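You operate a simulated robot arm through the tools that you are given. There is no shell and no other tool.

You run a simulated two-armed robot. Do the job below in one go: nothing can be reset, and whatever is moved stays where it is left.

## Task
Top up the chiller to MAX from the bottle marked CHILLER.
Fine: close the fill cover, put the bottle back with its cap on, spill a few drops at most, leave the chiller's controls alone. Set down upright: bottle.
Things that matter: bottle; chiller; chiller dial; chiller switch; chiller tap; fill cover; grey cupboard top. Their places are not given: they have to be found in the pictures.

The check looks at the end state, three seconds after you hand in, the way a careful person would. Anything else that was tipped, shoved, dropped, spilled or broken makes it a failure. A push-on lid holds only when it is set on centred and level and pressed home; a screw cap is set on level and turned clockwise until tight.

## Robot
Two 7-joint arms with fingered hands on one trunk that stands fixed in place. Base frame: the origin is at the foot of the trunk, x ahead of it, y to its left, z up. Readings come in m, rad, newtons and seconds.
The left shoulder is at [0.042, 0.163, 1.061], the right one opposite. Each reaches about 1.215 m from its shoulder. Payload 4 kg a hand.
Tool frame (each hand has its own): the origin (TCP) lies between the finger pads and is the grasp point; the fingertips stand 0.036 m ahead of it; z points along the fingers, y is the line along which they close. The gripper opens to 0.124 m; its body begins 0.042 m behind the TCP. The gripper is a hand of 4 fingers: y runs from the thumb to the fingers, the wrist lies at [-0.015, -0.099, -0.189] in the tool frame.
Orientation is that of the tool frame in the base frame, as [roll, pitch, yaw] about the fixed x, y, z axes, in that order (R = Rz(yaw) Ry(pitch) Rx(roll)). With the fingers straight down and the wrist toward the robot, the tool's x, y and z point along [0, 1, 0], [1, 0, 0] and [0, 0, -1] of the base frame.

## Interface
- The arms move only by the tool servo_tool. It takes "left_steps", "right_steps" or both (then of equal length, played together; a hand with none holds still); each is one flat list of numbers, 6 for each row, row after row: the shift along the base's x, y, z in m, then the turn, a rotation vector about the base's x, y, z in rad. In form: [x, y, z, ax, ay, az, x, y, z, ax, ay, az, ...]. A call has 1 to 20 rows; each row is the pose to reach, as a shift and turn from the pose commanded when the call began. Rows are played at 5 a second. More than 0.05 m and 0.15 rad between two rows, and nothing of the call is played. Where a pose cannot be reached the arm comes as near as it can. A force on the tool above 40 N (or 10 N above the force at the start of the call, whichever is more), or a blocked arm, ends the call early, and 0.2 s more pass. In this call time passes only in rows, and 0.2 s behind the last. It gives the time, the measured TCP pose, the force on the tool (base axes), the opening and the grip force at its end, in the units of the frame above (readings bear some noise), with the torque about the TCP (base axes, N m) and any sound that the robot's microphone picked up, and new pictures: "views" is both (left out), scene, wrist or none (wrist: the cameras of the hands that moved).
- Cameras (640 x 400 px; columns grow to the right, rows downward): "scene" is now at [0.1563, -0.0037, 1.3157]; the picture's right is [-0.04, -1.00, 0.01], its down [-0.33, 0.01, -0.94] and it looks along [0.94, -0.04, -0.33] (base axes); focal length 242 px, centre (320, 200). "left" rides on the left gripper at [-0.075, -0.086, -0.123] in its tool frame; the picture's right is [-0.70, -0.34, 0.63], its down [0.65, -0.68, 0.35] and it looks along [0.32, 0.65, 0.69] (tool axes); focal length 275 px, centre (320, 200). "right" rides on the right gripper at [0.075, -0.086, -0.123] in its tool frame; the picture's right is [-0.70, 0.34, -0.63], its down [-0.64, -0.68, 0.35] and it looks along [-0.32, 0.65, 0.69] (tool axes); focal length 275 px, centre (320, 200).
- raise_lower(by): moves the trunk up (or, below 0, down) by that many m; the arms and the scene camera ride with it, the base frame stays. It gives what a move gives, with no picture.
- set_fingers(index, middle, ring, thumb_bend, thumb_turn, hand): sets how far each is bent, from 0 (flat) to 100 (curled in); at 30 the hand is open as for a grip, at 70 the pads meet at the TCP. One left out holds its place. A second passes; each finger stops where it meets its share of the squeeze, and holds until it gets a number again. It is the only way to open and close the hand. It gives what a move gives, with no picture; readings hold the bend of each and the force on the fingers (four entries, about 0 where the hand has none), thumb and palm. thumb_turn goes from beside the hand (0) to across from the fingers (100), as for a grip.
- head_to(pan, tilt): turns the head with the scene camera to pan (to the left, within 1.501 rad either way) and tilt (down, from -0.506 to 1.204), counted from straight ahead of the robot (the tilt from the chest, where the trunk bows). It gives what a move gives, and a new picture of the scene camera.
- pixel_to_xyz(camera, pixels): for up to 12 pixels [column, row] of the newest picture of that camera ("zoom" is the newest enlarged one), the place [x, y, z] in the base frame of the surface seen there, good to about 0.003 m. It takes no simulated time.
- zoom(camera, box): a new picture of the part [left, top, right, bottom] of that camera's present view, enlarged. It takes no simulated time.
- close_job(): hands the job in; it is judged then, once.

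Open the grippers and draw the arms clear of the work before you hand the job in, unless the task says otherwise.

The tools are called after "Emit:" as a command line: name --argument value ..., lists and objects as JSON in quotes. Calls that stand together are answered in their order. servo_tool: Moves the arms, as the interface text tells. Its arguments: {"type":"object","properties":{"left_steps":{"type":"array"},"right_steps":{"type":"array"},"views":{"type":"string","enum":["both","scene","wrist","none"]}},"required":[]} The other tools are called the same way: raise_lower (by) moves the trunk up or down; set_fingers (index, middle, ring, thumb_bend, thumb_turn, hand) moves the fingers one by one; head_to (pan, tilt) turns the head that bears the scene camera; pixel_to_xyz (camera, pixels) gives the place of the surface under pixels of a picture; zoom (camera, box) takes an enlarged picture of a part of a camera's view; close_job () hands the job in.

At the start:

```text
time: 0.0
left_ee_pos: [0.7553, 0.1854, 1.3415]
left_tcp_rot: [3.142, -0.001, 1.571]
left_force: [-0.4, 0.1, 0.6]
left_torque: [-0.03, -0.02, 0.01]
left_gripper_width: 0.1239
left_gripper_force: 0.1
left_shape: jaw
left_bend: [30.0, 30.0, 30.0, 30.0, 98.0]
left_finger forces: [0.0, 0.0, 0.0, 0.0, 0.0, 0.0]
right_ee_pos: [0.6378, -0.3933, 1.2852]
right_tcp_rot: [3.141, 0.001, 1.571]
right_force: [0.1, -0.6, -0.4]
right_torque: [0.03, 0.0, -0.01]
right_gripper_width: 0.1236
right_gripper_force: 0.0
right_shape: jaw
right_bend: [30.0, 30.0, 30.0, 30.0, 98.0]
right_finger forces: [0.0, 0.0, 0.0, 0.1, 0.1, 0.0]
trunk travel left (down, up): [-0.225, 0.253]
head pan, tilt (commanded): [-0.038, 0.182]
```

scene: 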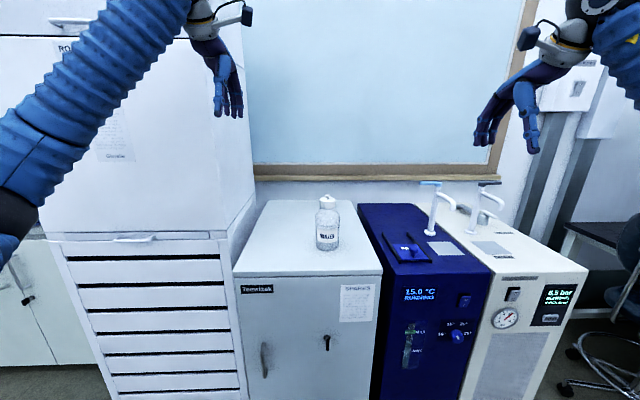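
right: 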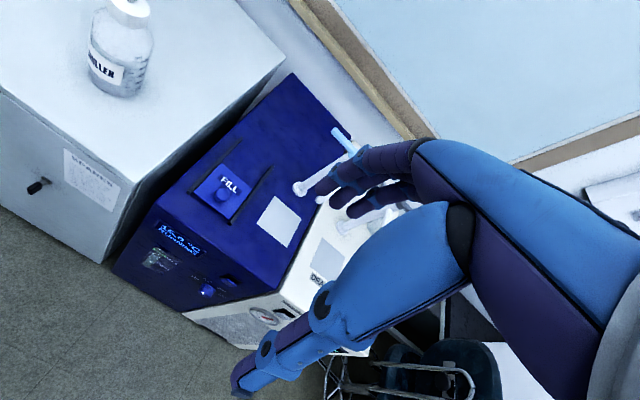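
left: 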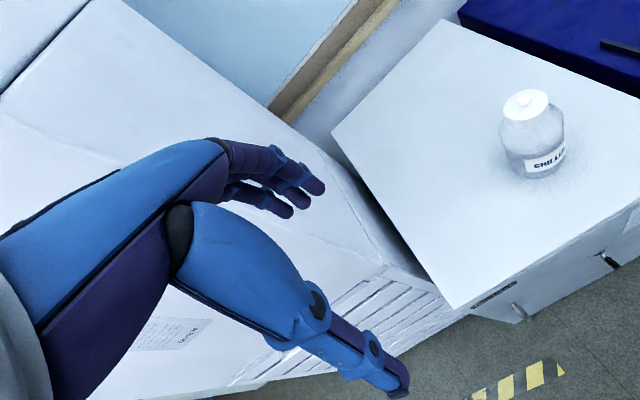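

The scene shows a bottle near (327,225) on the grey cupboard, and the blue chiller with a FILL cover near (405,248). I zoom in on both to look closer.

Emit:
zoom --camera "scene" --box '[280, 170, 440, 270]'

Emit:
zoom --camera "scene" --box '[360, 170, 520, 270]'

Emit:
zoom --camera "scene" --box '[370, 270, 530, 370]'

Emit:
zoom --camera "right" --box '[130, 100, 370, 250]'

Emit:
zoom --camera "left" --box '[470, 70, 630, 170]'

```text
4.00 times, centred on (360, 220) of scene
```

zoom: 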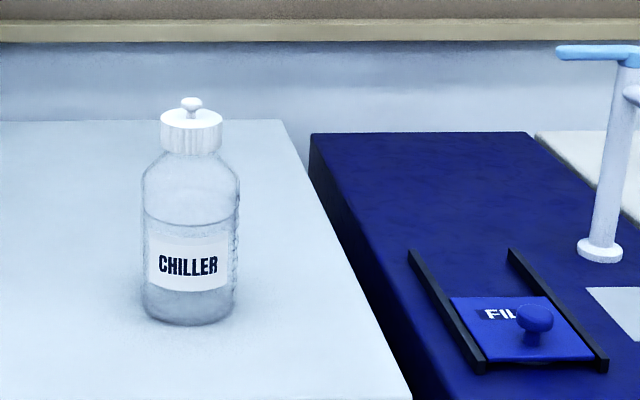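

```text
4.00 times, centred on (440, 220) of scene
```

zoom: 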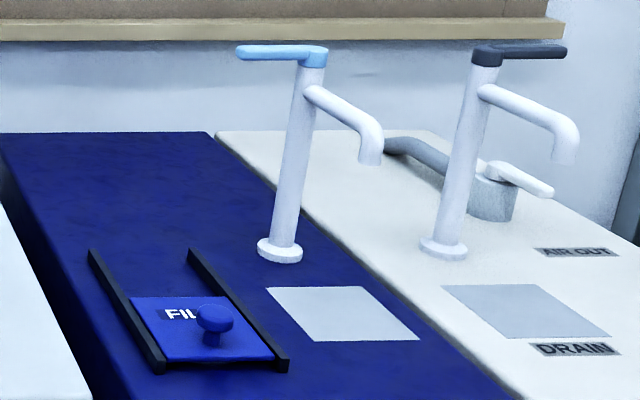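

```text
4.00 times, centred on (450, 320) of scene
```

zoom: 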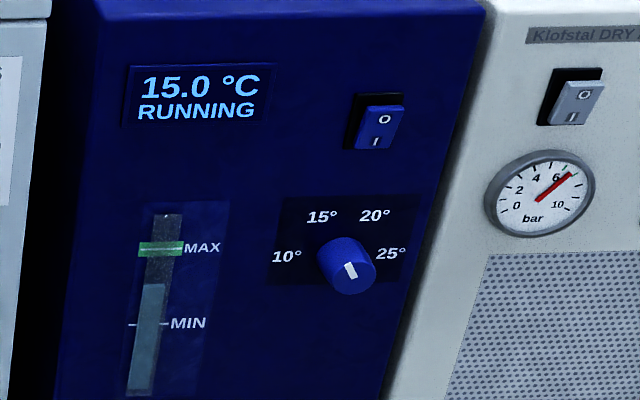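

```text
2.67 times, centred on (250, 175) of right
```

zoom: 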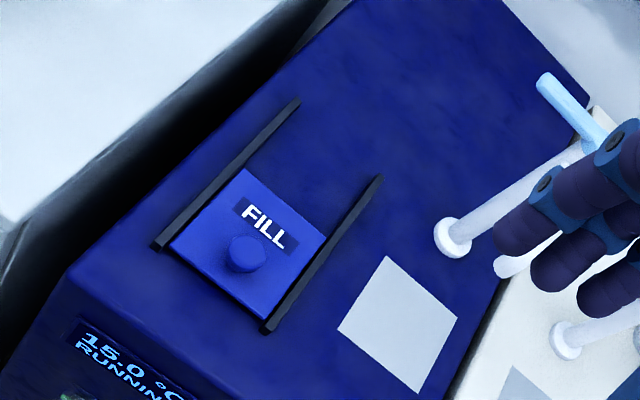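

```text
4.00 times, centred on (550, 120) of left
```

zoom: 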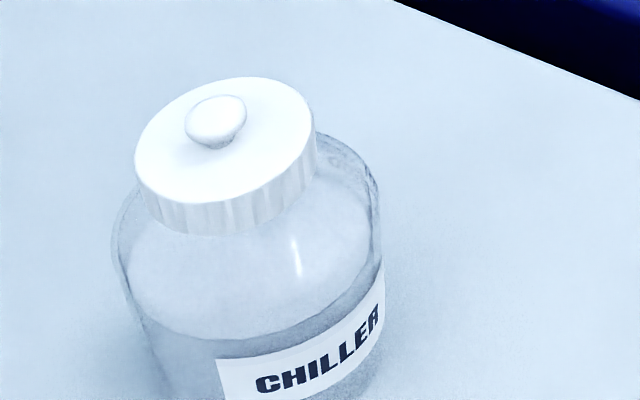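

The bottle is half full with a ribbed white cap that carries a small knob, and the FILL cover sits between two rails at their near end. I zoom again on the bottle to measure points.

Emit:
zoom --camera "scene" --box '[295, 185, 359, 255]'

Emit:
pixel_to_xyz --camera "scene" --pixels '[[327.7, 196], [327.7, 199], [327.7, 207], [321, 205], [334.5, 205], [327.7, 225], [316, 232], [338.5, 232], [327.7, 250], [327.7, 253], [300, 250], [310, 215]]'

```text
5.71 times, centred on (327, 220) of scene
```

zoom: 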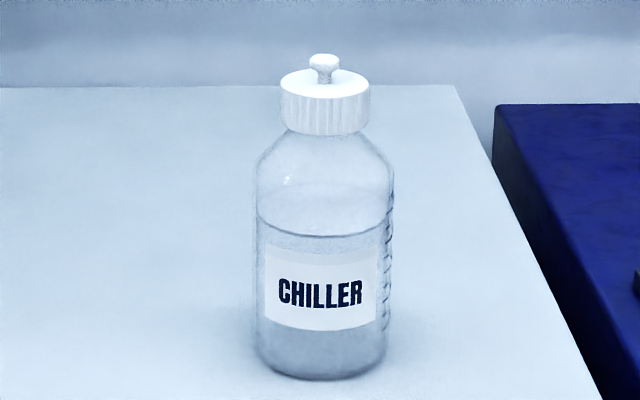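

```text
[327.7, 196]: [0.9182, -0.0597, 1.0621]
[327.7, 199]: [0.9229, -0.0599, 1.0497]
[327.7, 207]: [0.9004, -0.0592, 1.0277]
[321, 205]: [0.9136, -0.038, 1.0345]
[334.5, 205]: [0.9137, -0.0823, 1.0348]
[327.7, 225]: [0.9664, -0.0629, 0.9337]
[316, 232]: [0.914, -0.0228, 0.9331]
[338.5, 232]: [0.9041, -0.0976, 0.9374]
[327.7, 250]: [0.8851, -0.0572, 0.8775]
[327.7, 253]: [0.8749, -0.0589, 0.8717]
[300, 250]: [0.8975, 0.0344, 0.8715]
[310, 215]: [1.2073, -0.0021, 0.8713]
```

Cupboard top is at z≈0.871 and the bottle axis is at about (0.92,-0.06). Now I measure the chiller cover, rails, and tap.

Emit:
zoom --camera "right" --box '[170, 120, 298, 240]'

Emit:
pixel_to_xyz --camera "right" --pixels '[[222, 163], [252, 188], [229, 217], [195, 192], [221, 193], [241, 138], [191, 192], [272, 166], [231, 222], [302, 190], [275, 196], [215, 150]]'

Emit:
zoom --camera "scene" --box '[375, 225, 455, 275]'

Emit:
pixel_to_xyz --camera "scene" --pixels '[[413.7, 246.5], [413.7, 249], [392.5, 245], [417, 244], [429, 259.5], [402.5, 260.5], [382.5, 232.5], [407.5, 232], [432, 260], [400, 262], [431, 232], [439, 183]]'

```text
3.33 times, centred on (234, 180) of right
```

zoom: 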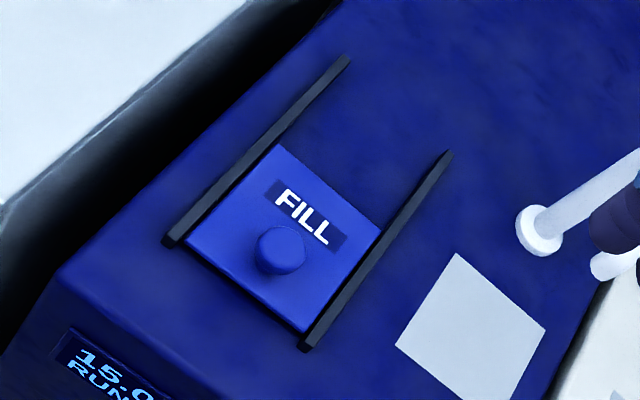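

```text
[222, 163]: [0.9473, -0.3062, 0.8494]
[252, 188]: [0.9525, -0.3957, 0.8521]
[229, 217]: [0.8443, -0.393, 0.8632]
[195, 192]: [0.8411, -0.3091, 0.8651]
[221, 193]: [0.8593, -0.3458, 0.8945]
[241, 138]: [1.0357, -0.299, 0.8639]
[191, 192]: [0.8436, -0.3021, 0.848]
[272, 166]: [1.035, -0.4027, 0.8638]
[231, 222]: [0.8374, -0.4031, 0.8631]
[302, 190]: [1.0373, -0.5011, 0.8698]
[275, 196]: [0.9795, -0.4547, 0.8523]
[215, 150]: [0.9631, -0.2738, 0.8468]
```

```text
8.00 times, centred on (415, 250) of scene
```

zoom: 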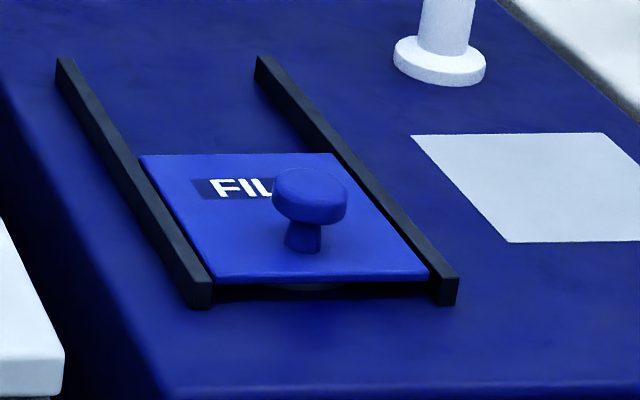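

```text
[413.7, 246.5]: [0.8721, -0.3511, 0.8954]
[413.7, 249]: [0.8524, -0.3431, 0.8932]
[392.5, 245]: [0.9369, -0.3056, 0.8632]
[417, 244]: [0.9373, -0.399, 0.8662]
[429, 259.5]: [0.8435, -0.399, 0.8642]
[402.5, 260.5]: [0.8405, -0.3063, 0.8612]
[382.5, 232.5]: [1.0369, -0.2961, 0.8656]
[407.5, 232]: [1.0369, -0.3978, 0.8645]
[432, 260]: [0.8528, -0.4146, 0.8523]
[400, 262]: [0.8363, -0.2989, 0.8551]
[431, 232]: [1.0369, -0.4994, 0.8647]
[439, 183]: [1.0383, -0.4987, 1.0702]
```

The cover (x 0.842–0.940, y −0.305–−0.398, top z≈0.863) has its knob at about (0.863,−0.347,0.896), and the rails run back to x≈1.037, so it slides away from the robot. I check the tap handle and knob positions before moving.

Emit:
pixel_to_xyz --camera "scene" --pixels '[[421, 183], [430, 183], [452, 208], [446, 192], [413.7, 252], [405, 249], [418, 249], [413.7, 254.5], [340, 300], [420, 290], [410, 345], [457, 337]]'

Emit:
zoom --camera "scene" --box '[395, 235, 435, 265]'

Emit:
zoom --camera "scene" --box '[395, 310, 445, 370]'

```text
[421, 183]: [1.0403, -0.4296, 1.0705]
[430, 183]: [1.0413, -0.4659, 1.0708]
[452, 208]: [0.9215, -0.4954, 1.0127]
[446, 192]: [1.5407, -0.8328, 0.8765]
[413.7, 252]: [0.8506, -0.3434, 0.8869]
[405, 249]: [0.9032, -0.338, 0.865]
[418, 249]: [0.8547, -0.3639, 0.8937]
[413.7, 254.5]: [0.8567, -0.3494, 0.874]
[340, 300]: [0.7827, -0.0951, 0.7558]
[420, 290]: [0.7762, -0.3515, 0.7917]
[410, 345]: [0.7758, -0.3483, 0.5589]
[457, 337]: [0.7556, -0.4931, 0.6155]
```

```text
13.33 times, centred on (415, 250) of scene
```

zoom: 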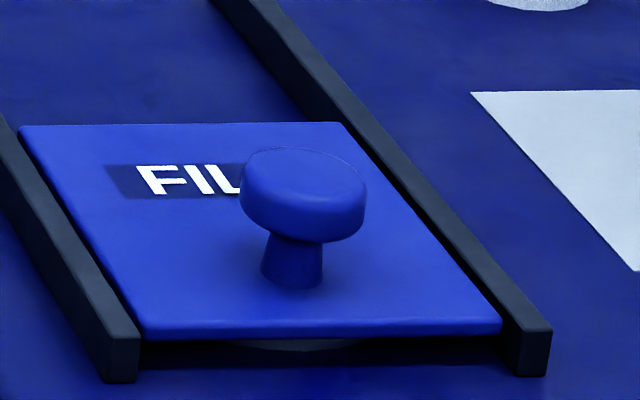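

```text
6.67 times, centred on (420, 340) of scene
```

zoom: 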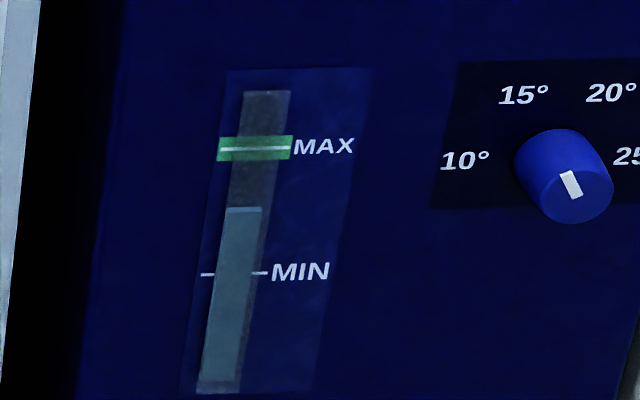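

The gauge sits about halfway between MIN and MAX, with a green band around MAX. I move the open right hand to above the cover knob at (0.863,−0.347).

Emit:
servo_tool --right_steps '[0.03, 0.006, -0.03, 0, 0, 0, 0.06, 0.012, -0.06, 0, 0, 0, 0.09, 0.018, -0.09, 0, 0, 0, 0.12, 0.024, -0.12, 0, 0, 0, 0.15, 0.03, -0.15, 0, 0, 0, 0.18, 0.036, -0.18, 0, 0, 0, 0.205, 0.042, -0.21, 0, 0, 0, 0.22, 0.046, -0.24, 0, 0, 0, 0.225, 0.046, -0.27, 0, 0, 0, 0.225, 0.046, -0.285, 0, 0, 0]' --views "both"

```text
time: 2.2
left_ee_pos: [0.7568, 0.1847, 1.3408]
left_tcp_rot: [3.141, 0.0, 1.571]
left_force: [0.6, -0.1, 0.3]
left_torque: [0.01, 0.0, 0.01]
left_gripper_width: 0.1235
left_gripper_force: 0.1
left_shape: jaw
left_bend: [30.0, 30.0, 30.0, 30.0, 98.0]
left_finger forces: [0.0, 0.1, 0.0, 0.0, 0.1, 0.1]
right_ee_pos: [0.8632, -0.3466, 0.9993]
right_tcp_rot: [-3.141, 0.0, 1.57]
right_force: [-0.7, 0.3, 1.0]
right_torque: [0.01, 0.01, -0.03]
right_gripper_width: 0.1236
right_gripper_force: 0.1
right_shape: jaw
right_bend: [30.0, 30.0, 30.0, 30.0, 98.0]
right_finger forces: [0.0, 0.0, 0.0, 0.1, 0.0, 0.0]
trunk travel left (down, up): [-0.225, 0.253]
head pan, tilt (commanded): [-0.038, 0.182]
```

scene: 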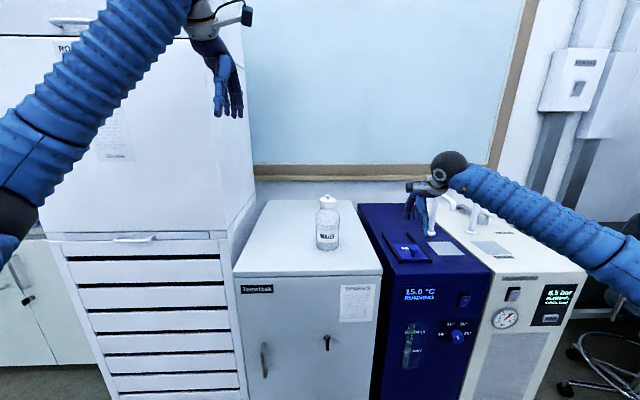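
right: 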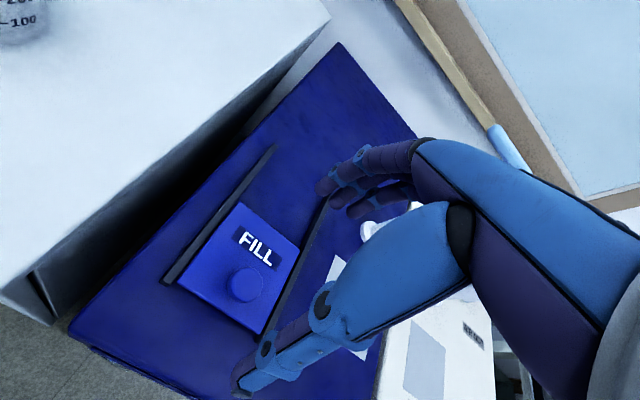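

The hand is above the knob (seen at (243,285) in the right view, where a point 0.1 m below the TCP should show). I zoom in the scene to check the finger layout.

Emit:
zoom --camera "scene" --box '[360, 140, 480, 270]'

```text
3.08 times, centred on (420, 205) of scene
```

zoom: 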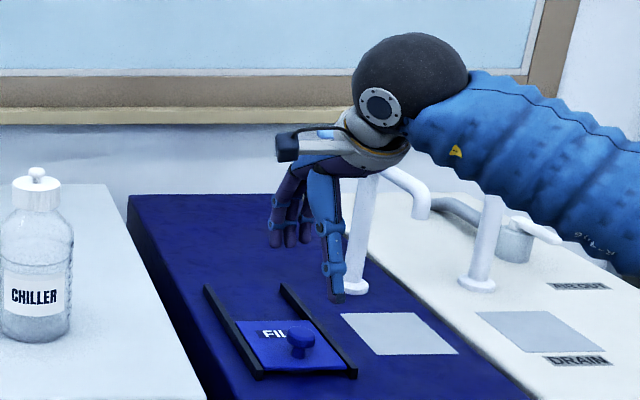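

The thumb is on the near side with the three fingers behind it, as expected. I measure the thumb tip and fingertips in the wrist view.

Emit:
pixel_to_xyz --camera "right" --pixels '[[243, 380], [265, 355], [325, 188], [345, 208], [365, 215], [243, 283], [318, 310]]'

```text
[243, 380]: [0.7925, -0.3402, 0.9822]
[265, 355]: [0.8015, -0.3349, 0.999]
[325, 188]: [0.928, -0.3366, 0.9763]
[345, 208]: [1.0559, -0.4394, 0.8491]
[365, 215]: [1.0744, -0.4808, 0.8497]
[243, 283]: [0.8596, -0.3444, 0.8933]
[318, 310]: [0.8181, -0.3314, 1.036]
```

The thumb tip is at x≈0.793 and the fingers at x≈0.93, straddling the knob. I lower so fingertips hover just above the cover (TCP z≈0.908).

Emit:
servo_tool --right_steps '[0, 0, -0.03, 0, 0, 0, 0, 0, -0.06, 0, 0, 0, 0, 0, -0.08, 0, 0, 0, 0, 0, -0.091, 0, 0, 0]' --views "wrist"

Emit:
set_fingers --hand "right" --index 56 --middle 56 --ring 56 --thumb_bend 56

Emit:
zoom --camera "scene" --box '[360, 180, 480, 270]'

Emit:
zoom --camera "right" --box '[120, 120, 440, 400]'

```text
time: 3.2
left_ee_pos: [0.7572, 0.1855, 1.3424]
left_tcp_rot: [3.141, -0.002, 1.574]
left_force: [-0.4, -0.5, 0.4]
left_torque: [0.02, -0.02, -0.02]
left_gripper_width: 0.1235
left_gripper_force: 0.1
left_shape: jaw
left_bend: [30.0, 30.0, 30.0, 30.0, 98.0]
left_finger forces: [0.0, 0.1, 0.0, 0.0, 0.1, 0.0]
right_ee_pos: [0.8638, -0.347, 0.909]
right_tcp_rot: [3.14, 0.001, 1.571]
right_force: [1.1, -0.5, 0.1]
right_torque: [0.01, -0.01, -0.02]
right_gripper_width: 0.1237
right_gripper_force: 0.0
right_shape: jaw
right_bend: [30.0, 30.0, 30.0, 30.0, 98.0]
right_finger forces: [0.0, 0.0, 0.0, 0.0, 0.0, 0.1]
trunk travel left (down, up): [-0.225, 0.253]
head pan, tilt (commanded): [-0.038, 0.182]
```

right: 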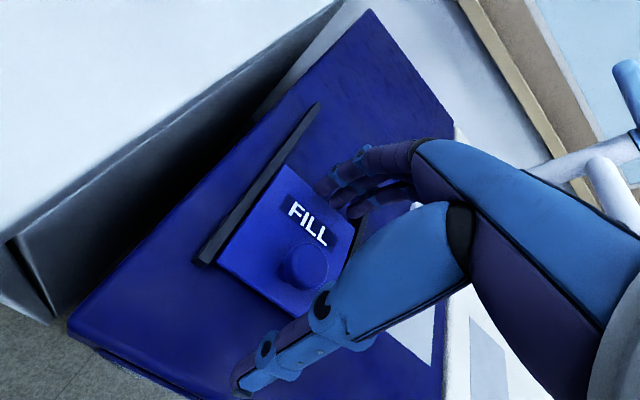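

```text
time: 4.2
left_ee_pos: [0.7565, 0.1844, 1.3421]
left_tcp_rot: [-3.142, 0.0, 1.573]
left_force: [0.2, 0.0, -0.3]
left_torque: [0.0, 0.01, 0.02]
left_gripper_width: 0.1235
left_gripper_force: 0.1
left_shape: jaw
left_bend: [30.0, 30.0, 30.0, 30.0, 98.0]
left_finger forces: [0.1, 0.1, 0.0, 0.0, 0.1, 0.0]
right_ee_pos: [0.8635, -0.3462, 0.9094]
right_tcp_rot: [3.141, 0.001, 1.571]
right_force: [-0.1, -0.3, 0.7]
right_torque: [-0.01, 0.02, -0.01]
right_gripper_width: 0.0437
right_gripper_force: 0.0
right_shape: fingers
right_bend: [56.0, 56.0, 56.0, 56.0, 98.0]
right_finger forces: [0.1, 0.0, 0.0, 0.1, 0.1, 0.1]
trunk travel left (down, up): [-0.225, 0.253]
head pan, tilt (commanded): [-0.038, 0.182]
```

```text
4.44 times, centred on (420, 225) of scene
```

zoom: 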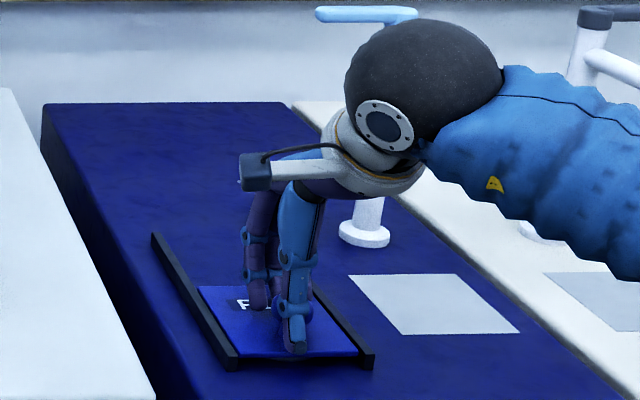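

```text
1.43 times, centred on (280, 260) of right
```

zoom: 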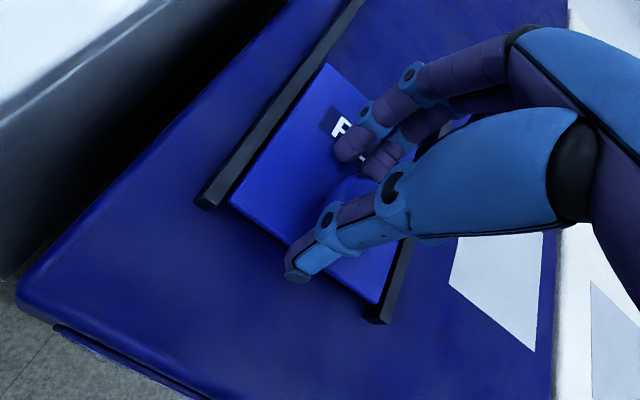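

The knob is caged between thumb and fingers (gap 0.044 m). I slide the cover away (+x) slowly by about 0.1 m with the thumb.

Emit:
servo_tool --right_steps '[0.01, 0, 0, 0, 0, 0, 0.02, 0, 0, 0, 0, 0, 0.03, 0, 0, 0, 0, 0, 0.04, 0, 0, 0, 0, 0, 0.05, 0, 0, 0, 0, 0, 0.06, 0, 0, 0, 0, 0, 0.07, 0, 0, 0, 0, 0, 0.08, 0, 0, 0, 0, 0, 0.09, 0, 0, 0, 0, 0, 0.097, 0, 0, 0, 0, 0]' --views "both"

Emit:
zoom --camera "scene" --box '[360, 180, 480, 270]'

```text
time: 6.4
left_ee_pos: [0.7553, 0.1847, 1.3414]
left_tcp_rot: [-3.141, 0.0, 1.571]
left_force: [-0.6, -0.2, 0.6]
left_torque: [0.02, -0.01, -0.03]
left_gripper_width: 0.1234
left_gripper_force: 0.0
left_shape: jaw
left_bend: [30.0, 30.0, 30.0, 30.0, 98.0]
left_finger forces: [0.0, 0.0, 0.0, 0.1, 0.0, 0.1]
right_ee_pos: [0.9598, -0.3464, 0.9083]
right_tcp_rot: [3.139, 0.0, 1.57]
right_force: [-1.3, 0.7, 0.7]
right_torque: [0.02, 0.0, 0.01]
right_gripper_width: 0.0443
right_gripper_force: 0.4
right_shape: fingers
right_bend: [56.0, 56.0, 56.0, 56.0, 97.0]
right_finger forces: [0.0, 0.1, 0.0, 0.0, 0.9, 0.1]
trunk travel left (down, up): [-0.225, 0.253]
head pan, tilt (commanded): [-0.038, 0.182]
```

scene: 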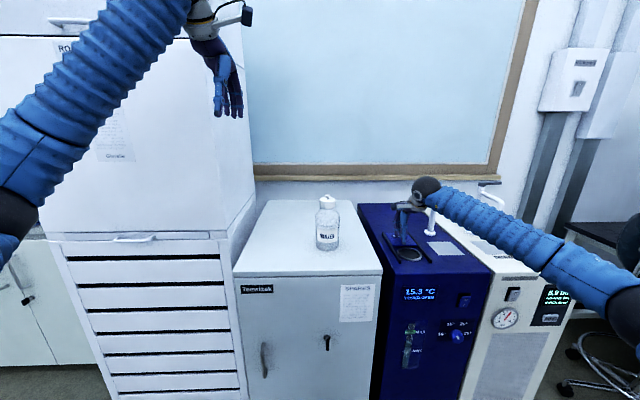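
right: 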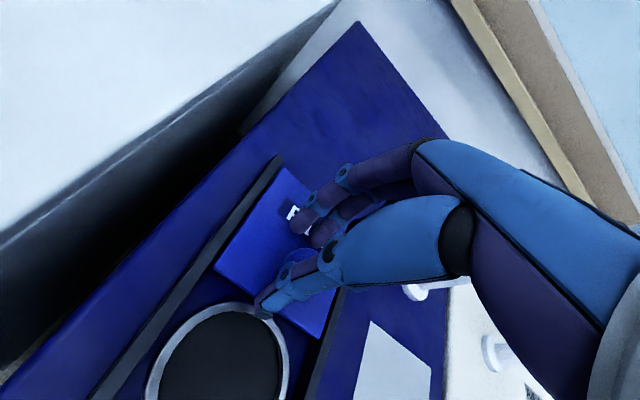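

```text
4.44 times, centred on (420, 225) of scene
```

zoom: 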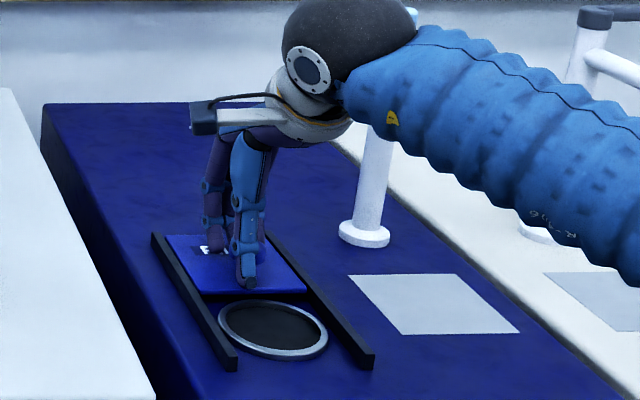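

The cover slid back and the round hole with a grey rim is visible. I open the hand, then lift straight up clear of the knob.

Emit:
set_fingers --hand "right" --index 30 --middle 30 --ring 30 --thumb_bend 30

Emit:
servo_tool --right_steps '[0, 0, 0.03, 0, 0, 0, 0, 0, 0.07, 0, 0, 0, -0.02, 0, 0.11, 0, 0, 0, -0.05, 0, 0.15, 0, 0, 0, -0.09, 0, 0.18, 0, 0, 0, -0.13, -0.01, 0.2, 0, 0, 0, -0.17, -0.02, 0.22, 0, 0, 0, -0.21, -0.03, 0.23, 0, 0, 0, -0.25, -0.03, 0.24, 0, 0, 0]' --views "both"

Emit:
zoom --camera "scene" --box '[370, 220, 450, 270]'

Emit:
pixel_to_xyz --camera "zoom" --pixels '[[320, 300], [260, 250], [320, 200], [200, 260], [380, 260], [300, 240], [280, 320]]'

Emit:
zoom --camera "scene" --box '[390, 270, 490, 370]'

```text
time: 7.4
left_ee_pos: [0.7562, 0.1845, 1.3411]
left_tcp_rot: [3.141, -0.001, 1.572]
left_force: [0.1, 0.1, -0.3]
left_torque: [0.03, -0.02, 0.01]
left_gripper_width: 0.1237
left_gripper_force: 0.1
left_shape: jaw
left_bend: [30.0, 30.0, 30.0, 30.0, 98.0]
left_finger forces: [0.0, 0.1, 0.0, 0.0, 0.0, 0.0]
right_ee_pos: [0.9599, -0.3466, 0.9084]
right_tcp_rot: [-3.141, -0.002, 1.57]
right_force: [-0.9, 0.1, 0.0]
right_torque: [0.02, 0.05, 0.03]
right_gripper_width: 0.1231
right_gripper_force: 0.1
right_shape: fingers
right_bend: [30.0, 30.0, 30.0, 30.0, 97.0]
right_finger forces: [0.1, 0.0, 0.0, 0.0, 0.1, 0.0]
trunk travel left (down, up): [-0.225, 0.253]
head pan, tilt (commanded): [-0.038, 0.182]
```

```text
time: 9.4
left_ee_pos: [0.7567, 0.1854, 1.343]
left_tcp_rot: [-3.141, 0.001, 1.571]
left_force: [-0.9, 0.1, -0.7]
left_torque: [0.0, -0.03, 0.0]
left_gripper_width: 0.1237
left_gripper_force: 0.2
left_shape: jaw
left_bend: [30.0, 30.0, 30.0, 30.0, 98.0]
left_finger forces: [0.1, 0.0, 0.0, 0.0, 0.1, 0.0]
right_ee_pos: [0.7086, -0.3742, 1.1492]
right_tcp_rot: [-3.14, 0.001, 1.571]
right_force: [-0.7, -0.5, 0.2]
right_torque: [0.03, -0.02, 0.02]
right_gripper_width: 0.123
right_gripper_force: 0.0
right_shape: fingers
right_bend: [30.0, 30.0, 30.0, 30.0, 97.0]
right_finger forces: [0.0, 0.0, 0.0, 0.0, 0.1, 0.0]
trunk travel left (down, up): [-0.225, 0.253]
head pan, tilt (commanded): [-0.038, 0.182]
```

scene: 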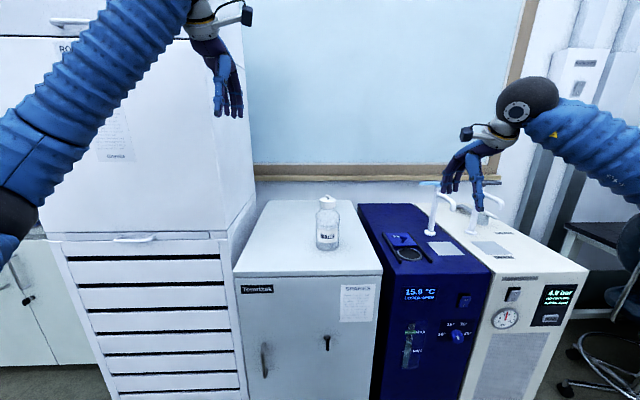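
right: 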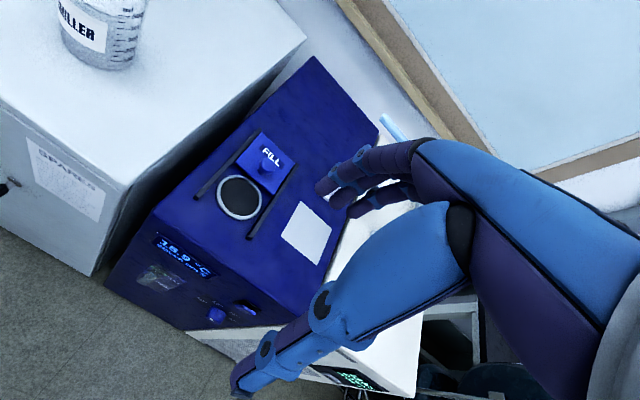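

```text
8.00 times, centred on (410, 245) of scene
```

zoom: 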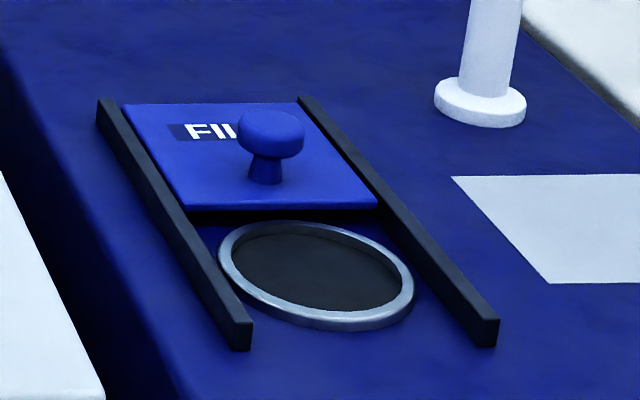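

```text
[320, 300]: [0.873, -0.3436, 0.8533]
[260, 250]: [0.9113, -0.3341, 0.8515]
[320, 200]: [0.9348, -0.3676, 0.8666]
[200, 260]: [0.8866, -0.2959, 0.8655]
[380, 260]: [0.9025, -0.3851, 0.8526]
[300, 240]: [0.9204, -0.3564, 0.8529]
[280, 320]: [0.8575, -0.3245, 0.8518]
```

```text
4.00 times, centred on (440, 320) of scene
```

zoom: 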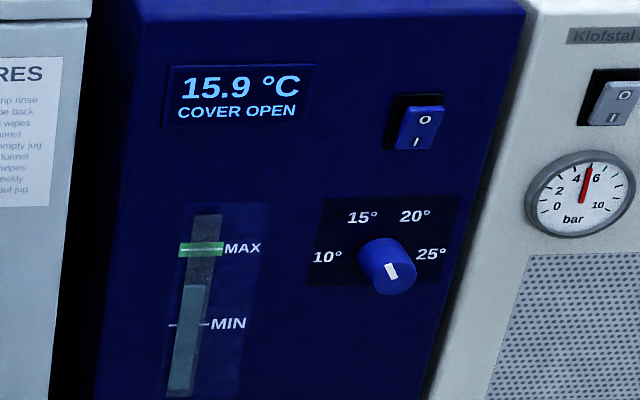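

The hole is clear: rim centre about (0.892,−0.349), roughly 0.08 m across, and the display says COVER OPEN. Now I take close looks at the bottle cap and the cupboard edges before gripping.

Emit:
zoom --camera "left" --box '[490, 80, 570, 140]'

Emit:
zoom --camera "scene" --box '[305, 185, 350, 220]'

Emit:
zoom --camera "scene" --box '[305, 200, 350, 256]'

Emit:
zoom --camera "right" --box '[40, 0, 160, 80]'

Emit:
pixel_to_xyz --camera "scene" --pixels '[[240, 272], [300, 276], [375, 272], [350, 230], [335, 205], [370, 262], [360, 215], [355, 305], [275, 345], [264, 360]]'

```text
6.67 times, centred on (530, 110) of left
```

zoom: 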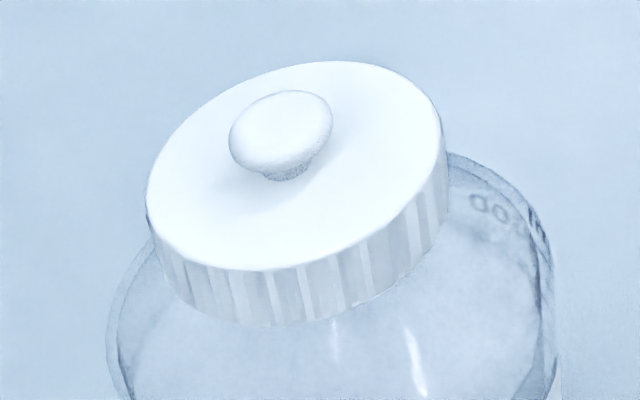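

```text
11.43 times, centred on (328, 202) of scene
```

zoom: 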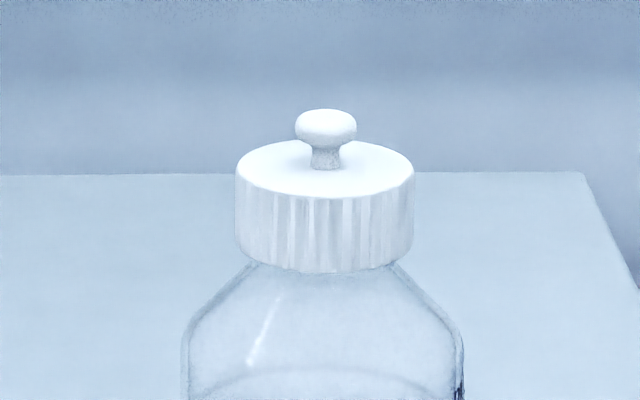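

```text
7.14 times, centred on (328, 228) of scene
```

zoom: 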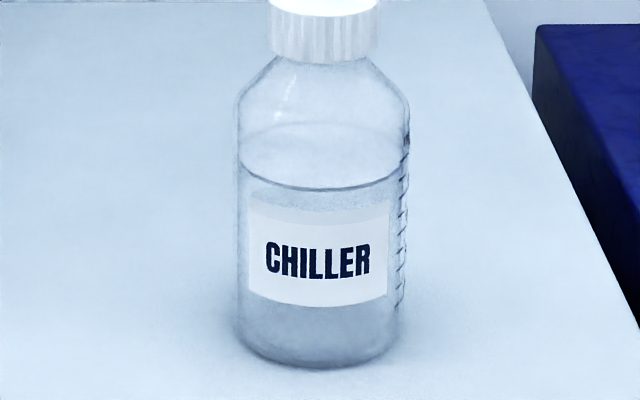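

```text
5.00 times, centred on (100, 40) of right
```

zoom: 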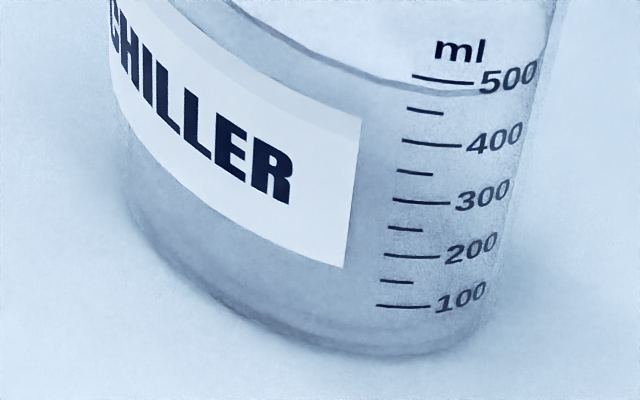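

```text
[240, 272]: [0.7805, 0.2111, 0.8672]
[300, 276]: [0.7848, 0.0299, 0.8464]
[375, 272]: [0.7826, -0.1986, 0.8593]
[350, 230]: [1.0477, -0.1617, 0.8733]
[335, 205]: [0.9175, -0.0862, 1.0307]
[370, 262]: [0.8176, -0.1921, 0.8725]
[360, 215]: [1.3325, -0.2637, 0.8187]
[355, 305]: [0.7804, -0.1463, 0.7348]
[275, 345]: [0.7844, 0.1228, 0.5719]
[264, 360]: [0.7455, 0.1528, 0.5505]
```

The bottle holds nearly 500 ml, and the cupboard top spans y≈0.21 to −0.21 with its front edge at x≈0.78. I turn the right hand to a handshake pose (fingers ahead, thumb left) in free space to prepare gripping the bottle from the front.

Emit:
servo_tool --right_steps '[0.0, 0.01, 0, 0.0806, -0.0806, -0.0806, 0.0, 0.02, 0, 0.1612, -0.1612, -0.1612, 0.0, 0.03, 0, 0.2418, -0.2418, -0.2418, 0.0, 0.04, 0, 0.3224, -0.3224, -0.3224, 0.0, 0.05, 0, 0.403, -0.403, -0.403, 0.0, 0.06, 0, 0.4836, -0.4836, -0.4836, 0.0, 0.07, 0, 0.5642, -0.5642, -0.5642, 0.0, 0.08, 0, 0.6448, -0.6448, -0.6448, 0.0, 0.09, 0, 0.7254, -0.7254, -0.7254, 0.0, 0.1, 0, 0.806, -0.806, -0.806, 0.0, 0.11, 0, 0.8866, -0.8866, -0.8866, 0.0, 0.12, 0, 0.9672, -0.9672, -0.9672, 0.0, 0.13, 0, 1.0478, -1.0478, -1.0478, 0.0, 0.14, 0, 1.1284, -1.1284, -1.1284, 0.0, 0.15, 0, 1.2092, -1.2092, -1.2092]' --views "both"

```text
time: 12.6
left_ee_pos: [0.7559, 0.188, 1.3426]
left_tcp_rot: [-3.141, 0.003, 1.569]
left_force: [-0.6, 0.9, -0.4]
left_torque: [-0.05, -0.04, -0.02]
left_gripper_width: 0.1235
left_gripper_force: 0.0
left_shape: jaw
left_bend: [30.0, 30.0, 30.0, 30.0, 98.0]
left_finger forces: [0.0, 0.0, 0.1, 0.0, 0.1, 0.0]
right_ee_pos: [0.7093, -0.2233, 1.151]
right_tcp_rot: [0.828, -1.567, 2.311]
right_force: [0.0, 0.7, -0.4]
right_torque: [0.01, -0.03, -0.05]
right_gripper_width: 0.1231
right_gripper_force: 0.1
right_shape: fingers
right_bend: [30.0, 30.0, 30.0, 30.0, 97.0]
right_finger forces: [0.0, 0.1, 0.0, 0.0, 0.0, 0.0]
trunk travel left (down, up): [-0.225, 0.253]
head pan, tilt (commanded): [-0.038, 0.182]
```

scene: 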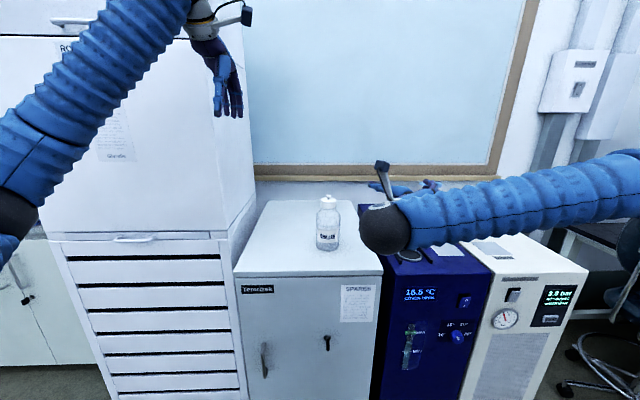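
right: 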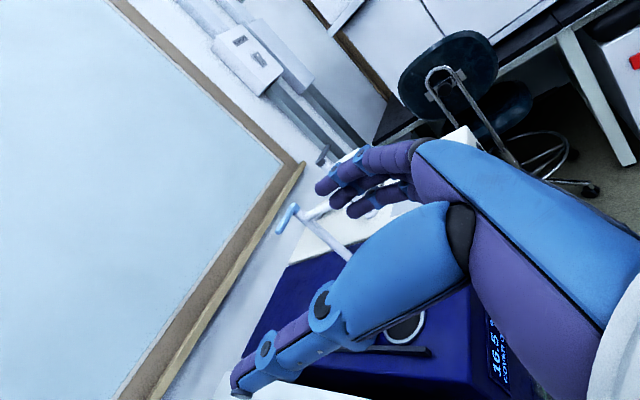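

The handshake pose was reached. I test in free air whether the right hand can roll about +x by ~1.9 rad, as the pour to the right will need.

Emit:
servo_tool --right_steps '[0, 0, 0, 0.146, 0, 0, 0, 0, 0, 0.292, 0, 0, 0, 0, 0, 0.438, 0, 0, 0, 0, 0, 0.584, 0, 0, 0, 0, 0, 0.73, 0, 0, 0, 0, 0, 0.876, 0, 0, 0, 0, 0, 1.022, 0, 0, 0, 0, 0, 1.168, 0, 0, 0, 0, 0, 1.314, 0, 0, 0, 0, 0, 1.46, 0, 0, 0, 0, 0, 1.606, 0, 0, 0, 0, 0, 1.752, 0, 0, 0, 0, 0, 1.898, 0, 0]' --views "scene"

```text
time: 15.4
left_ee_pos: [0.758, 0.1846, 1.3413]
left_tcp_rot: [-3.14, -0.001, 1.571]
left_force: [-0.5, 0.4, -0.5]
left_torque: [0.01, 0.01, -0.05]
left_gripper_width: 0.1235
left_gripper_force: 0.1
left_shape: jaw
left_bend: [30.0, 30.0, 30.0, 30.0, 98.0]
left_finger forces: [0.0, 0.0, 0.1, 0.1, 0.0, 0.0]
right_ee_pos: [0.7111, -0.2259, 1.1477]
right_tcp_rot: [-1.571, 0.33, -1.571]
right_force: [-0.3, -0.4, 0.8]
right_torque: [0.0, 0.02, 0.0]
right_gripper_width: 0.1232
right_gripper_force: 0.0
right_shape: fingers
right_bend: [30.0, 30.0, 30.0, 30.0, 97.0]
right_finger forces: [0.0, 0.0, 0.0, 0.1, 0.0, 0.0]
trunk travel left (down, up): [-0.225, 0.253]
head pan, tilt (commanded): [-0.038, 0.182]
```

scene: 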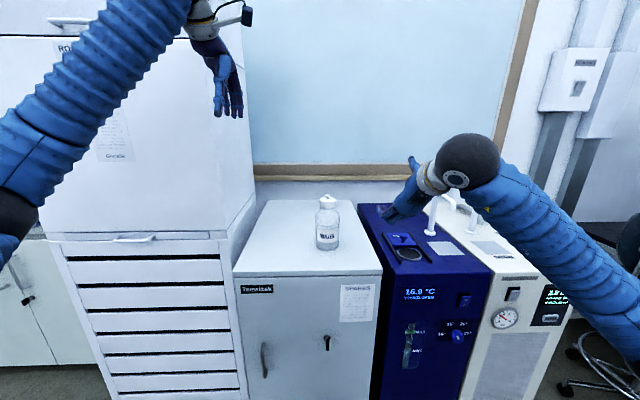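

The roll is reachable (tool x points to −y and slightly down). I roll back to the handshake pose.

Emit:
servo_tool --right_steps '[0, 0, 0, -0.146, 0, 0, 0, 0, 0, -0.292, 0, 0, 0, 0, 0, -0.438, 0, 0, 0, 0, 0, -0.584, 0, 0, 0, 0, 0, -0.73, 0, 0, 0, 0, 0, -0.876, 0, 0, 0, 0, 0, -1.022, 0, 0, 0, 0, 0, -1.168, 0, 0, 0, 0, 0, -1.314, 0, 0, 0, 0, 0, -1.46, 0, 0, 0, 0, 0, -1.606, 0, 0, 0, 0, 0, -1.752, 0, 0, 0, 0, 0, -1.898, 0, 0]' --views "none"

```text
time: 18.2
left_ee_pos: [0.7558, 0.1853, 1.3421]
left_tcp_rot: [-3.141, 0.002, 1.57]
left_force: [0.9, 0.0, 0.8]
left_torque: [-0.02, 0.0, 0.02]
left_gripper_width: 0.1234
left_gripper_force: 0.1
left_shape: jaw
left_bend: [30.0, 30.0, 30.0, 30.0, 98.0]
left_finger forces: [0.0, 0.0, 0.1, 0.0, 0.1, 0.0]
right_ee_pos: [0.7092, -0.2276, 1.1487]
right_tcp_rot: [1.264, -1.569, 1.88]
right_force: [-0.5, -0.3, 0.2]
right_torque: [-0.01, 0.01, 0.02]
right_gripper_width: 0.1229
right_gripper_force: 0.1
right_shape: fingers
right_bend: [30.0, 30.0, 30.0, 30.0, 97.0]
right_finger forces: [0.1, 0.0, 0.0, 0.1, 0.1, 0.1]
trunk travel left (down, up): [-0.225, 0.253]
head pan, tilt (commanded): [-0.038, 0.182]
```

I move the open right hand in front of the bottle: across to y≈−0.06, then down to z≈0.94 at x≈0.74, short of the cupboard edge.

Emit:
servo_tool --right_steps '[0.006, 0.033, 0, 0, 0, 0, 0.012, 0.066, 0, 0, 0, 0, 0.018, 0.099, 0, 0, 0, 0, 0.025, 0.132, 0, 0, 0, 0, 0.031, 0.164, 0, 0, 0, 0, 0.031, 0.164, -0.035, 0, 0, 0, 0.031, 0.164, -0.07, 0, 0, 0, 0.031, 0.164, -0.105, 0, 0, 0, 0.031, 0.164, -0.14, 0, 0, 0, 0.031, 0.164, -0.175, 0, 0, 0, 0.031, 0.164, -0.209, 0, 0, 0]' --views "both"

```text
time: 20.6
left_ee_pos: [0.7568, 0.1849, 1.341]
left_tcp_rot: [-3.141, -0.002, 1.57]
left_force: [-0.4, 0.5, 0.1]
left_torque: [-0.05, 0.05, -0.02]
left_gripper_width: 0.1236
left_gripper_force: 0.0
left_shape: jaw
left_bend: [30.0, 30.0, 30.0, 30.0, 98.0]
left_finger forces: [0.0, 0.0, 0.0, 0.1, 0.0, 0.0]
right_ee_pos: [0.7438, -0.062, 0.9395]
right_tcp_rot: [-3.056, -1.571, -0.085]
right_force: [0.7, -0.4, -0.2]
right_torque: [-0.02, -0.02, -0.05]
right_gripper_width: 0.1233
right_gripper_force: 0.1
right_shape: fingers
right_bend: [30.0, 30.0, 30.0, 30.0, 97.0]
right_finger forces: [0.1, 0.0, 0.0, 0.0, 0.0, 0.1]
trunk travel left (down, up): [-0.225, 0.253]
head pan, tilt (commanded): [-0.038, 0.182]
```

scene: 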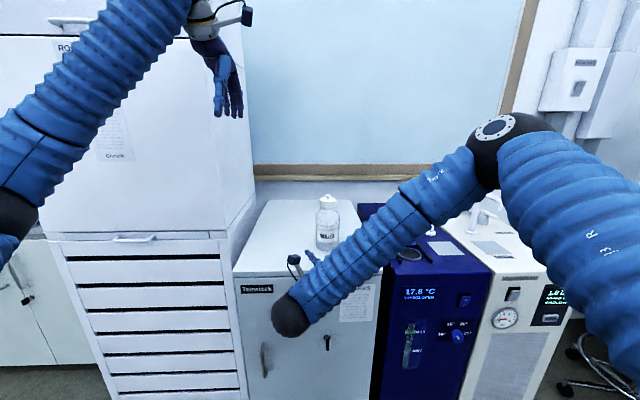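
right: 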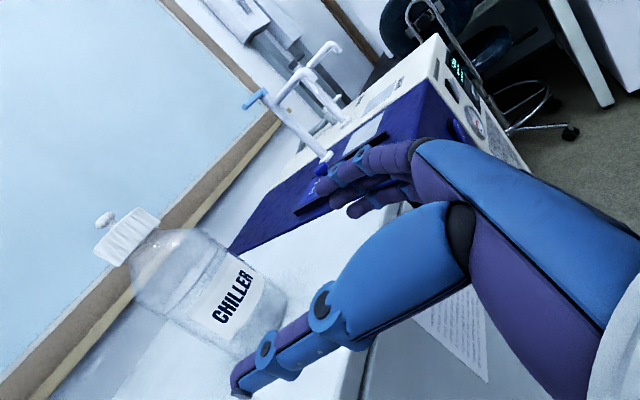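

The bottle is centred on the hand's approach line (predicted (216,291), seen there). I move ahead in x with the open hand to straddle the bottle body.

Emit:
servo_tool --right_steps '[0.03, 0, 0, 0, 0, 0, 0.06, 0, 0, 0, 0, 0, 0.09, 0, 0, 0, 0, 0, 0.115, 0, 0, 0, 0, 0, 0.135, 0, 0, 0, 0, 0]' --views "both"

Emit:
zoom --camera "right" --box '[160, 130, 480, 400]'

Emit:
zoom --camera "left" --box '[400, 50, 640, 250]'

```text
time: 21.8
left_ee_pos: [0.7577, 0.1847, 1.3432]
left_tcp_rot: [-3.139, 0.001, 1.571]
left_force: [-0.9, -0.4, -0.8]
left_torque: [0.01, 0.03, 0.01]
left_gripper_width: 0.1237
left_gripper_force: 0.0
left_shape: jaw
left_bend: [30.0, 30.0, 30.0, 30.0, 98.0]
left_finger forces: [0.1, 0.1, 0.0, 0.0, 0.1, 0.0]
right_ee_pos: [0.8772, -0.0618, 0.9392]
right_tcp_rot: [3.119, -1.568, 0.022]
right_force: [-0.4, -0.1, 0.9]
right_torque: [-0.03, 0.01, -0.03]
right_gripper_width: 0.1233
right_gripper_force: 0.1
right_shape: fingers
right_bend: [30.0, 30.0, 30.0, 30.0, 97.0]
right_finger forces: [0.1, 0.0, 0.0, 0.1, 0.0, 0.0]
trunk travel left (down, up): [-0.225, 0.253]
head pan, tilt (commanded): [-0.038, 0.182]
```

scene: 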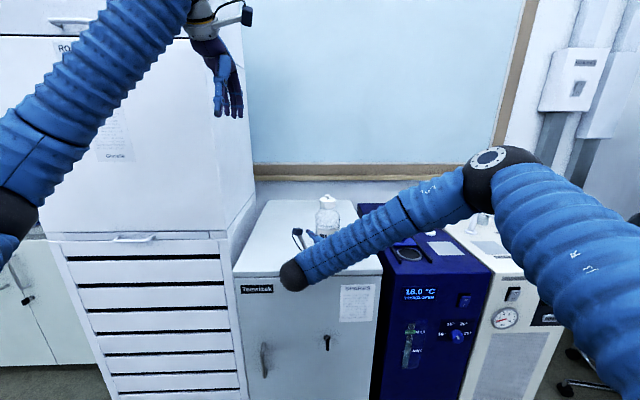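
right: 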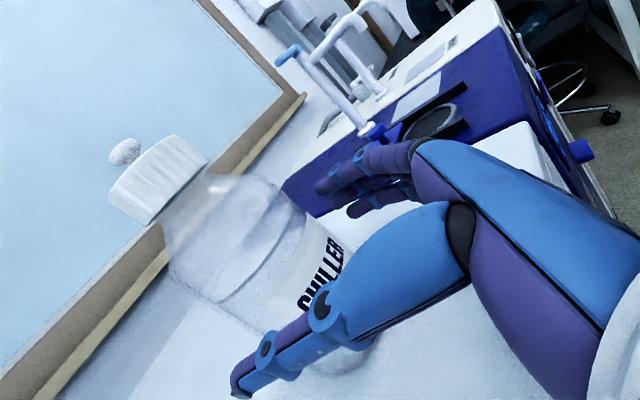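

```text
1.48 times, centred on (320, 265) of right
```

zoom: 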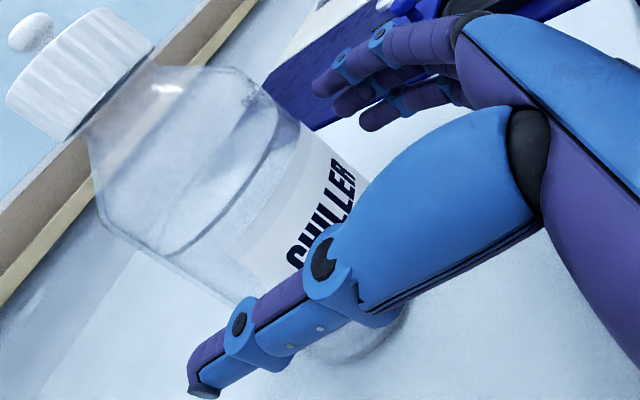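

```text
2.00 times, centred on (520, 150) of left
```

zoom: 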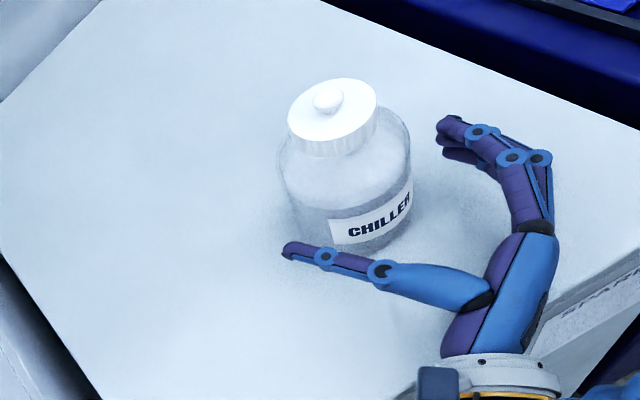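

The left camera shows the bottle heading between thumb and fingers. I measure the thumb and fingertip locations against the bottle.

Emit:
pixel_to_xyz --camera "zoom" --pixels '[[290, 250], [330, 258], [380, 268], [430, 280], [448, 125], [478, 130], [512, 157], [328, 100], [333, 110], [500, 250], [470, 330]]'

```text
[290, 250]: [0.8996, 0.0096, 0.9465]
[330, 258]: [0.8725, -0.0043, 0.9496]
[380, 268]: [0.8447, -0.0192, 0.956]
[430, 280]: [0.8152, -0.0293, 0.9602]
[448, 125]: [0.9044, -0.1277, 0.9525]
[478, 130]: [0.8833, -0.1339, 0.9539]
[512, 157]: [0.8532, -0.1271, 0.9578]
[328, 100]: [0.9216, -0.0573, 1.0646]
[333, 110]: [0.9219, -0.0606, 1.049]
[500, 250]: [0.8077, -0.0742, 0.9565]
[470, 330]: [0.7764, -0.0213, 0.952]
```

Clearances look good (thumb inner side y≈0.0, fingers y≈−0.12, bottle −0.017 to −0.104). I go forward another 0.04 m.

Emit:
servo_tool --right_steps '[0.01, 0, 0, 0, 0, 0, 0.02, 0, 0, 0, 0, 0, 0.03, 0, 0, 0, 0, 0, 0.04, 0, 0, 0, 0, 0]' --views "wrist"

Emit:
zoom --camera "left" --box '[400, 50, 640, 250]'

```text
time: 22.8
left_ee_pos: [0.7557, 0.1843, 1.3415]
left_tcp_rot: [-3.14, -0.001, 1.571]
left_force: [0.6, -0.2, -0.3]
left_torque: [0.0, 0.0, 0.01]
left_gripper_width: 0.1236
left_gripper_force: 0.1
left_shape: jaw
left_bend: [30.0, 30.0, 30.0, 30.0, 98.0]
left_finger forces: [0.1, 0.0, 0.0, 0.1, 0.1, 0.1]
right_ee_pos: [0.9176, -0.0627, 0.9391]
right_tcp_rot: [-0.452, -1.569, -2.689]
right_force: [0.8, 1.3, 0.6]
right_torque: [0.0, -0.01, 0.0]
right_gripper_width: 0.1233
right_gripper_force: 0.0
right_shape: fingers
right_bend: [30.0, 30.0, 30.0, 30.0, 97.0]
right_finger forces: [0.0, 0.0, 0.0, 0.0, 0.0, 0.0]
trunk travel left (down, up): [-0.225, 0.253]
head pan, tilt (commanded): [-0.038, 0.182]
```

right: 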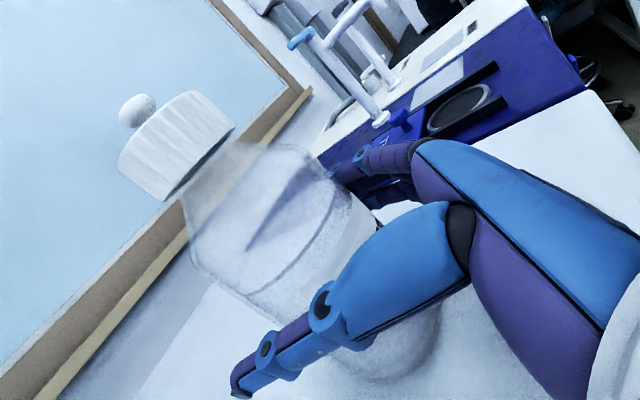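

```text
2.00 times, centred on (520, 150) of left
```

zoom: 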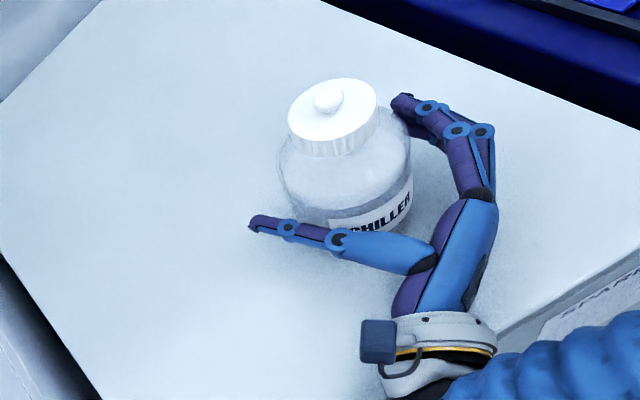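

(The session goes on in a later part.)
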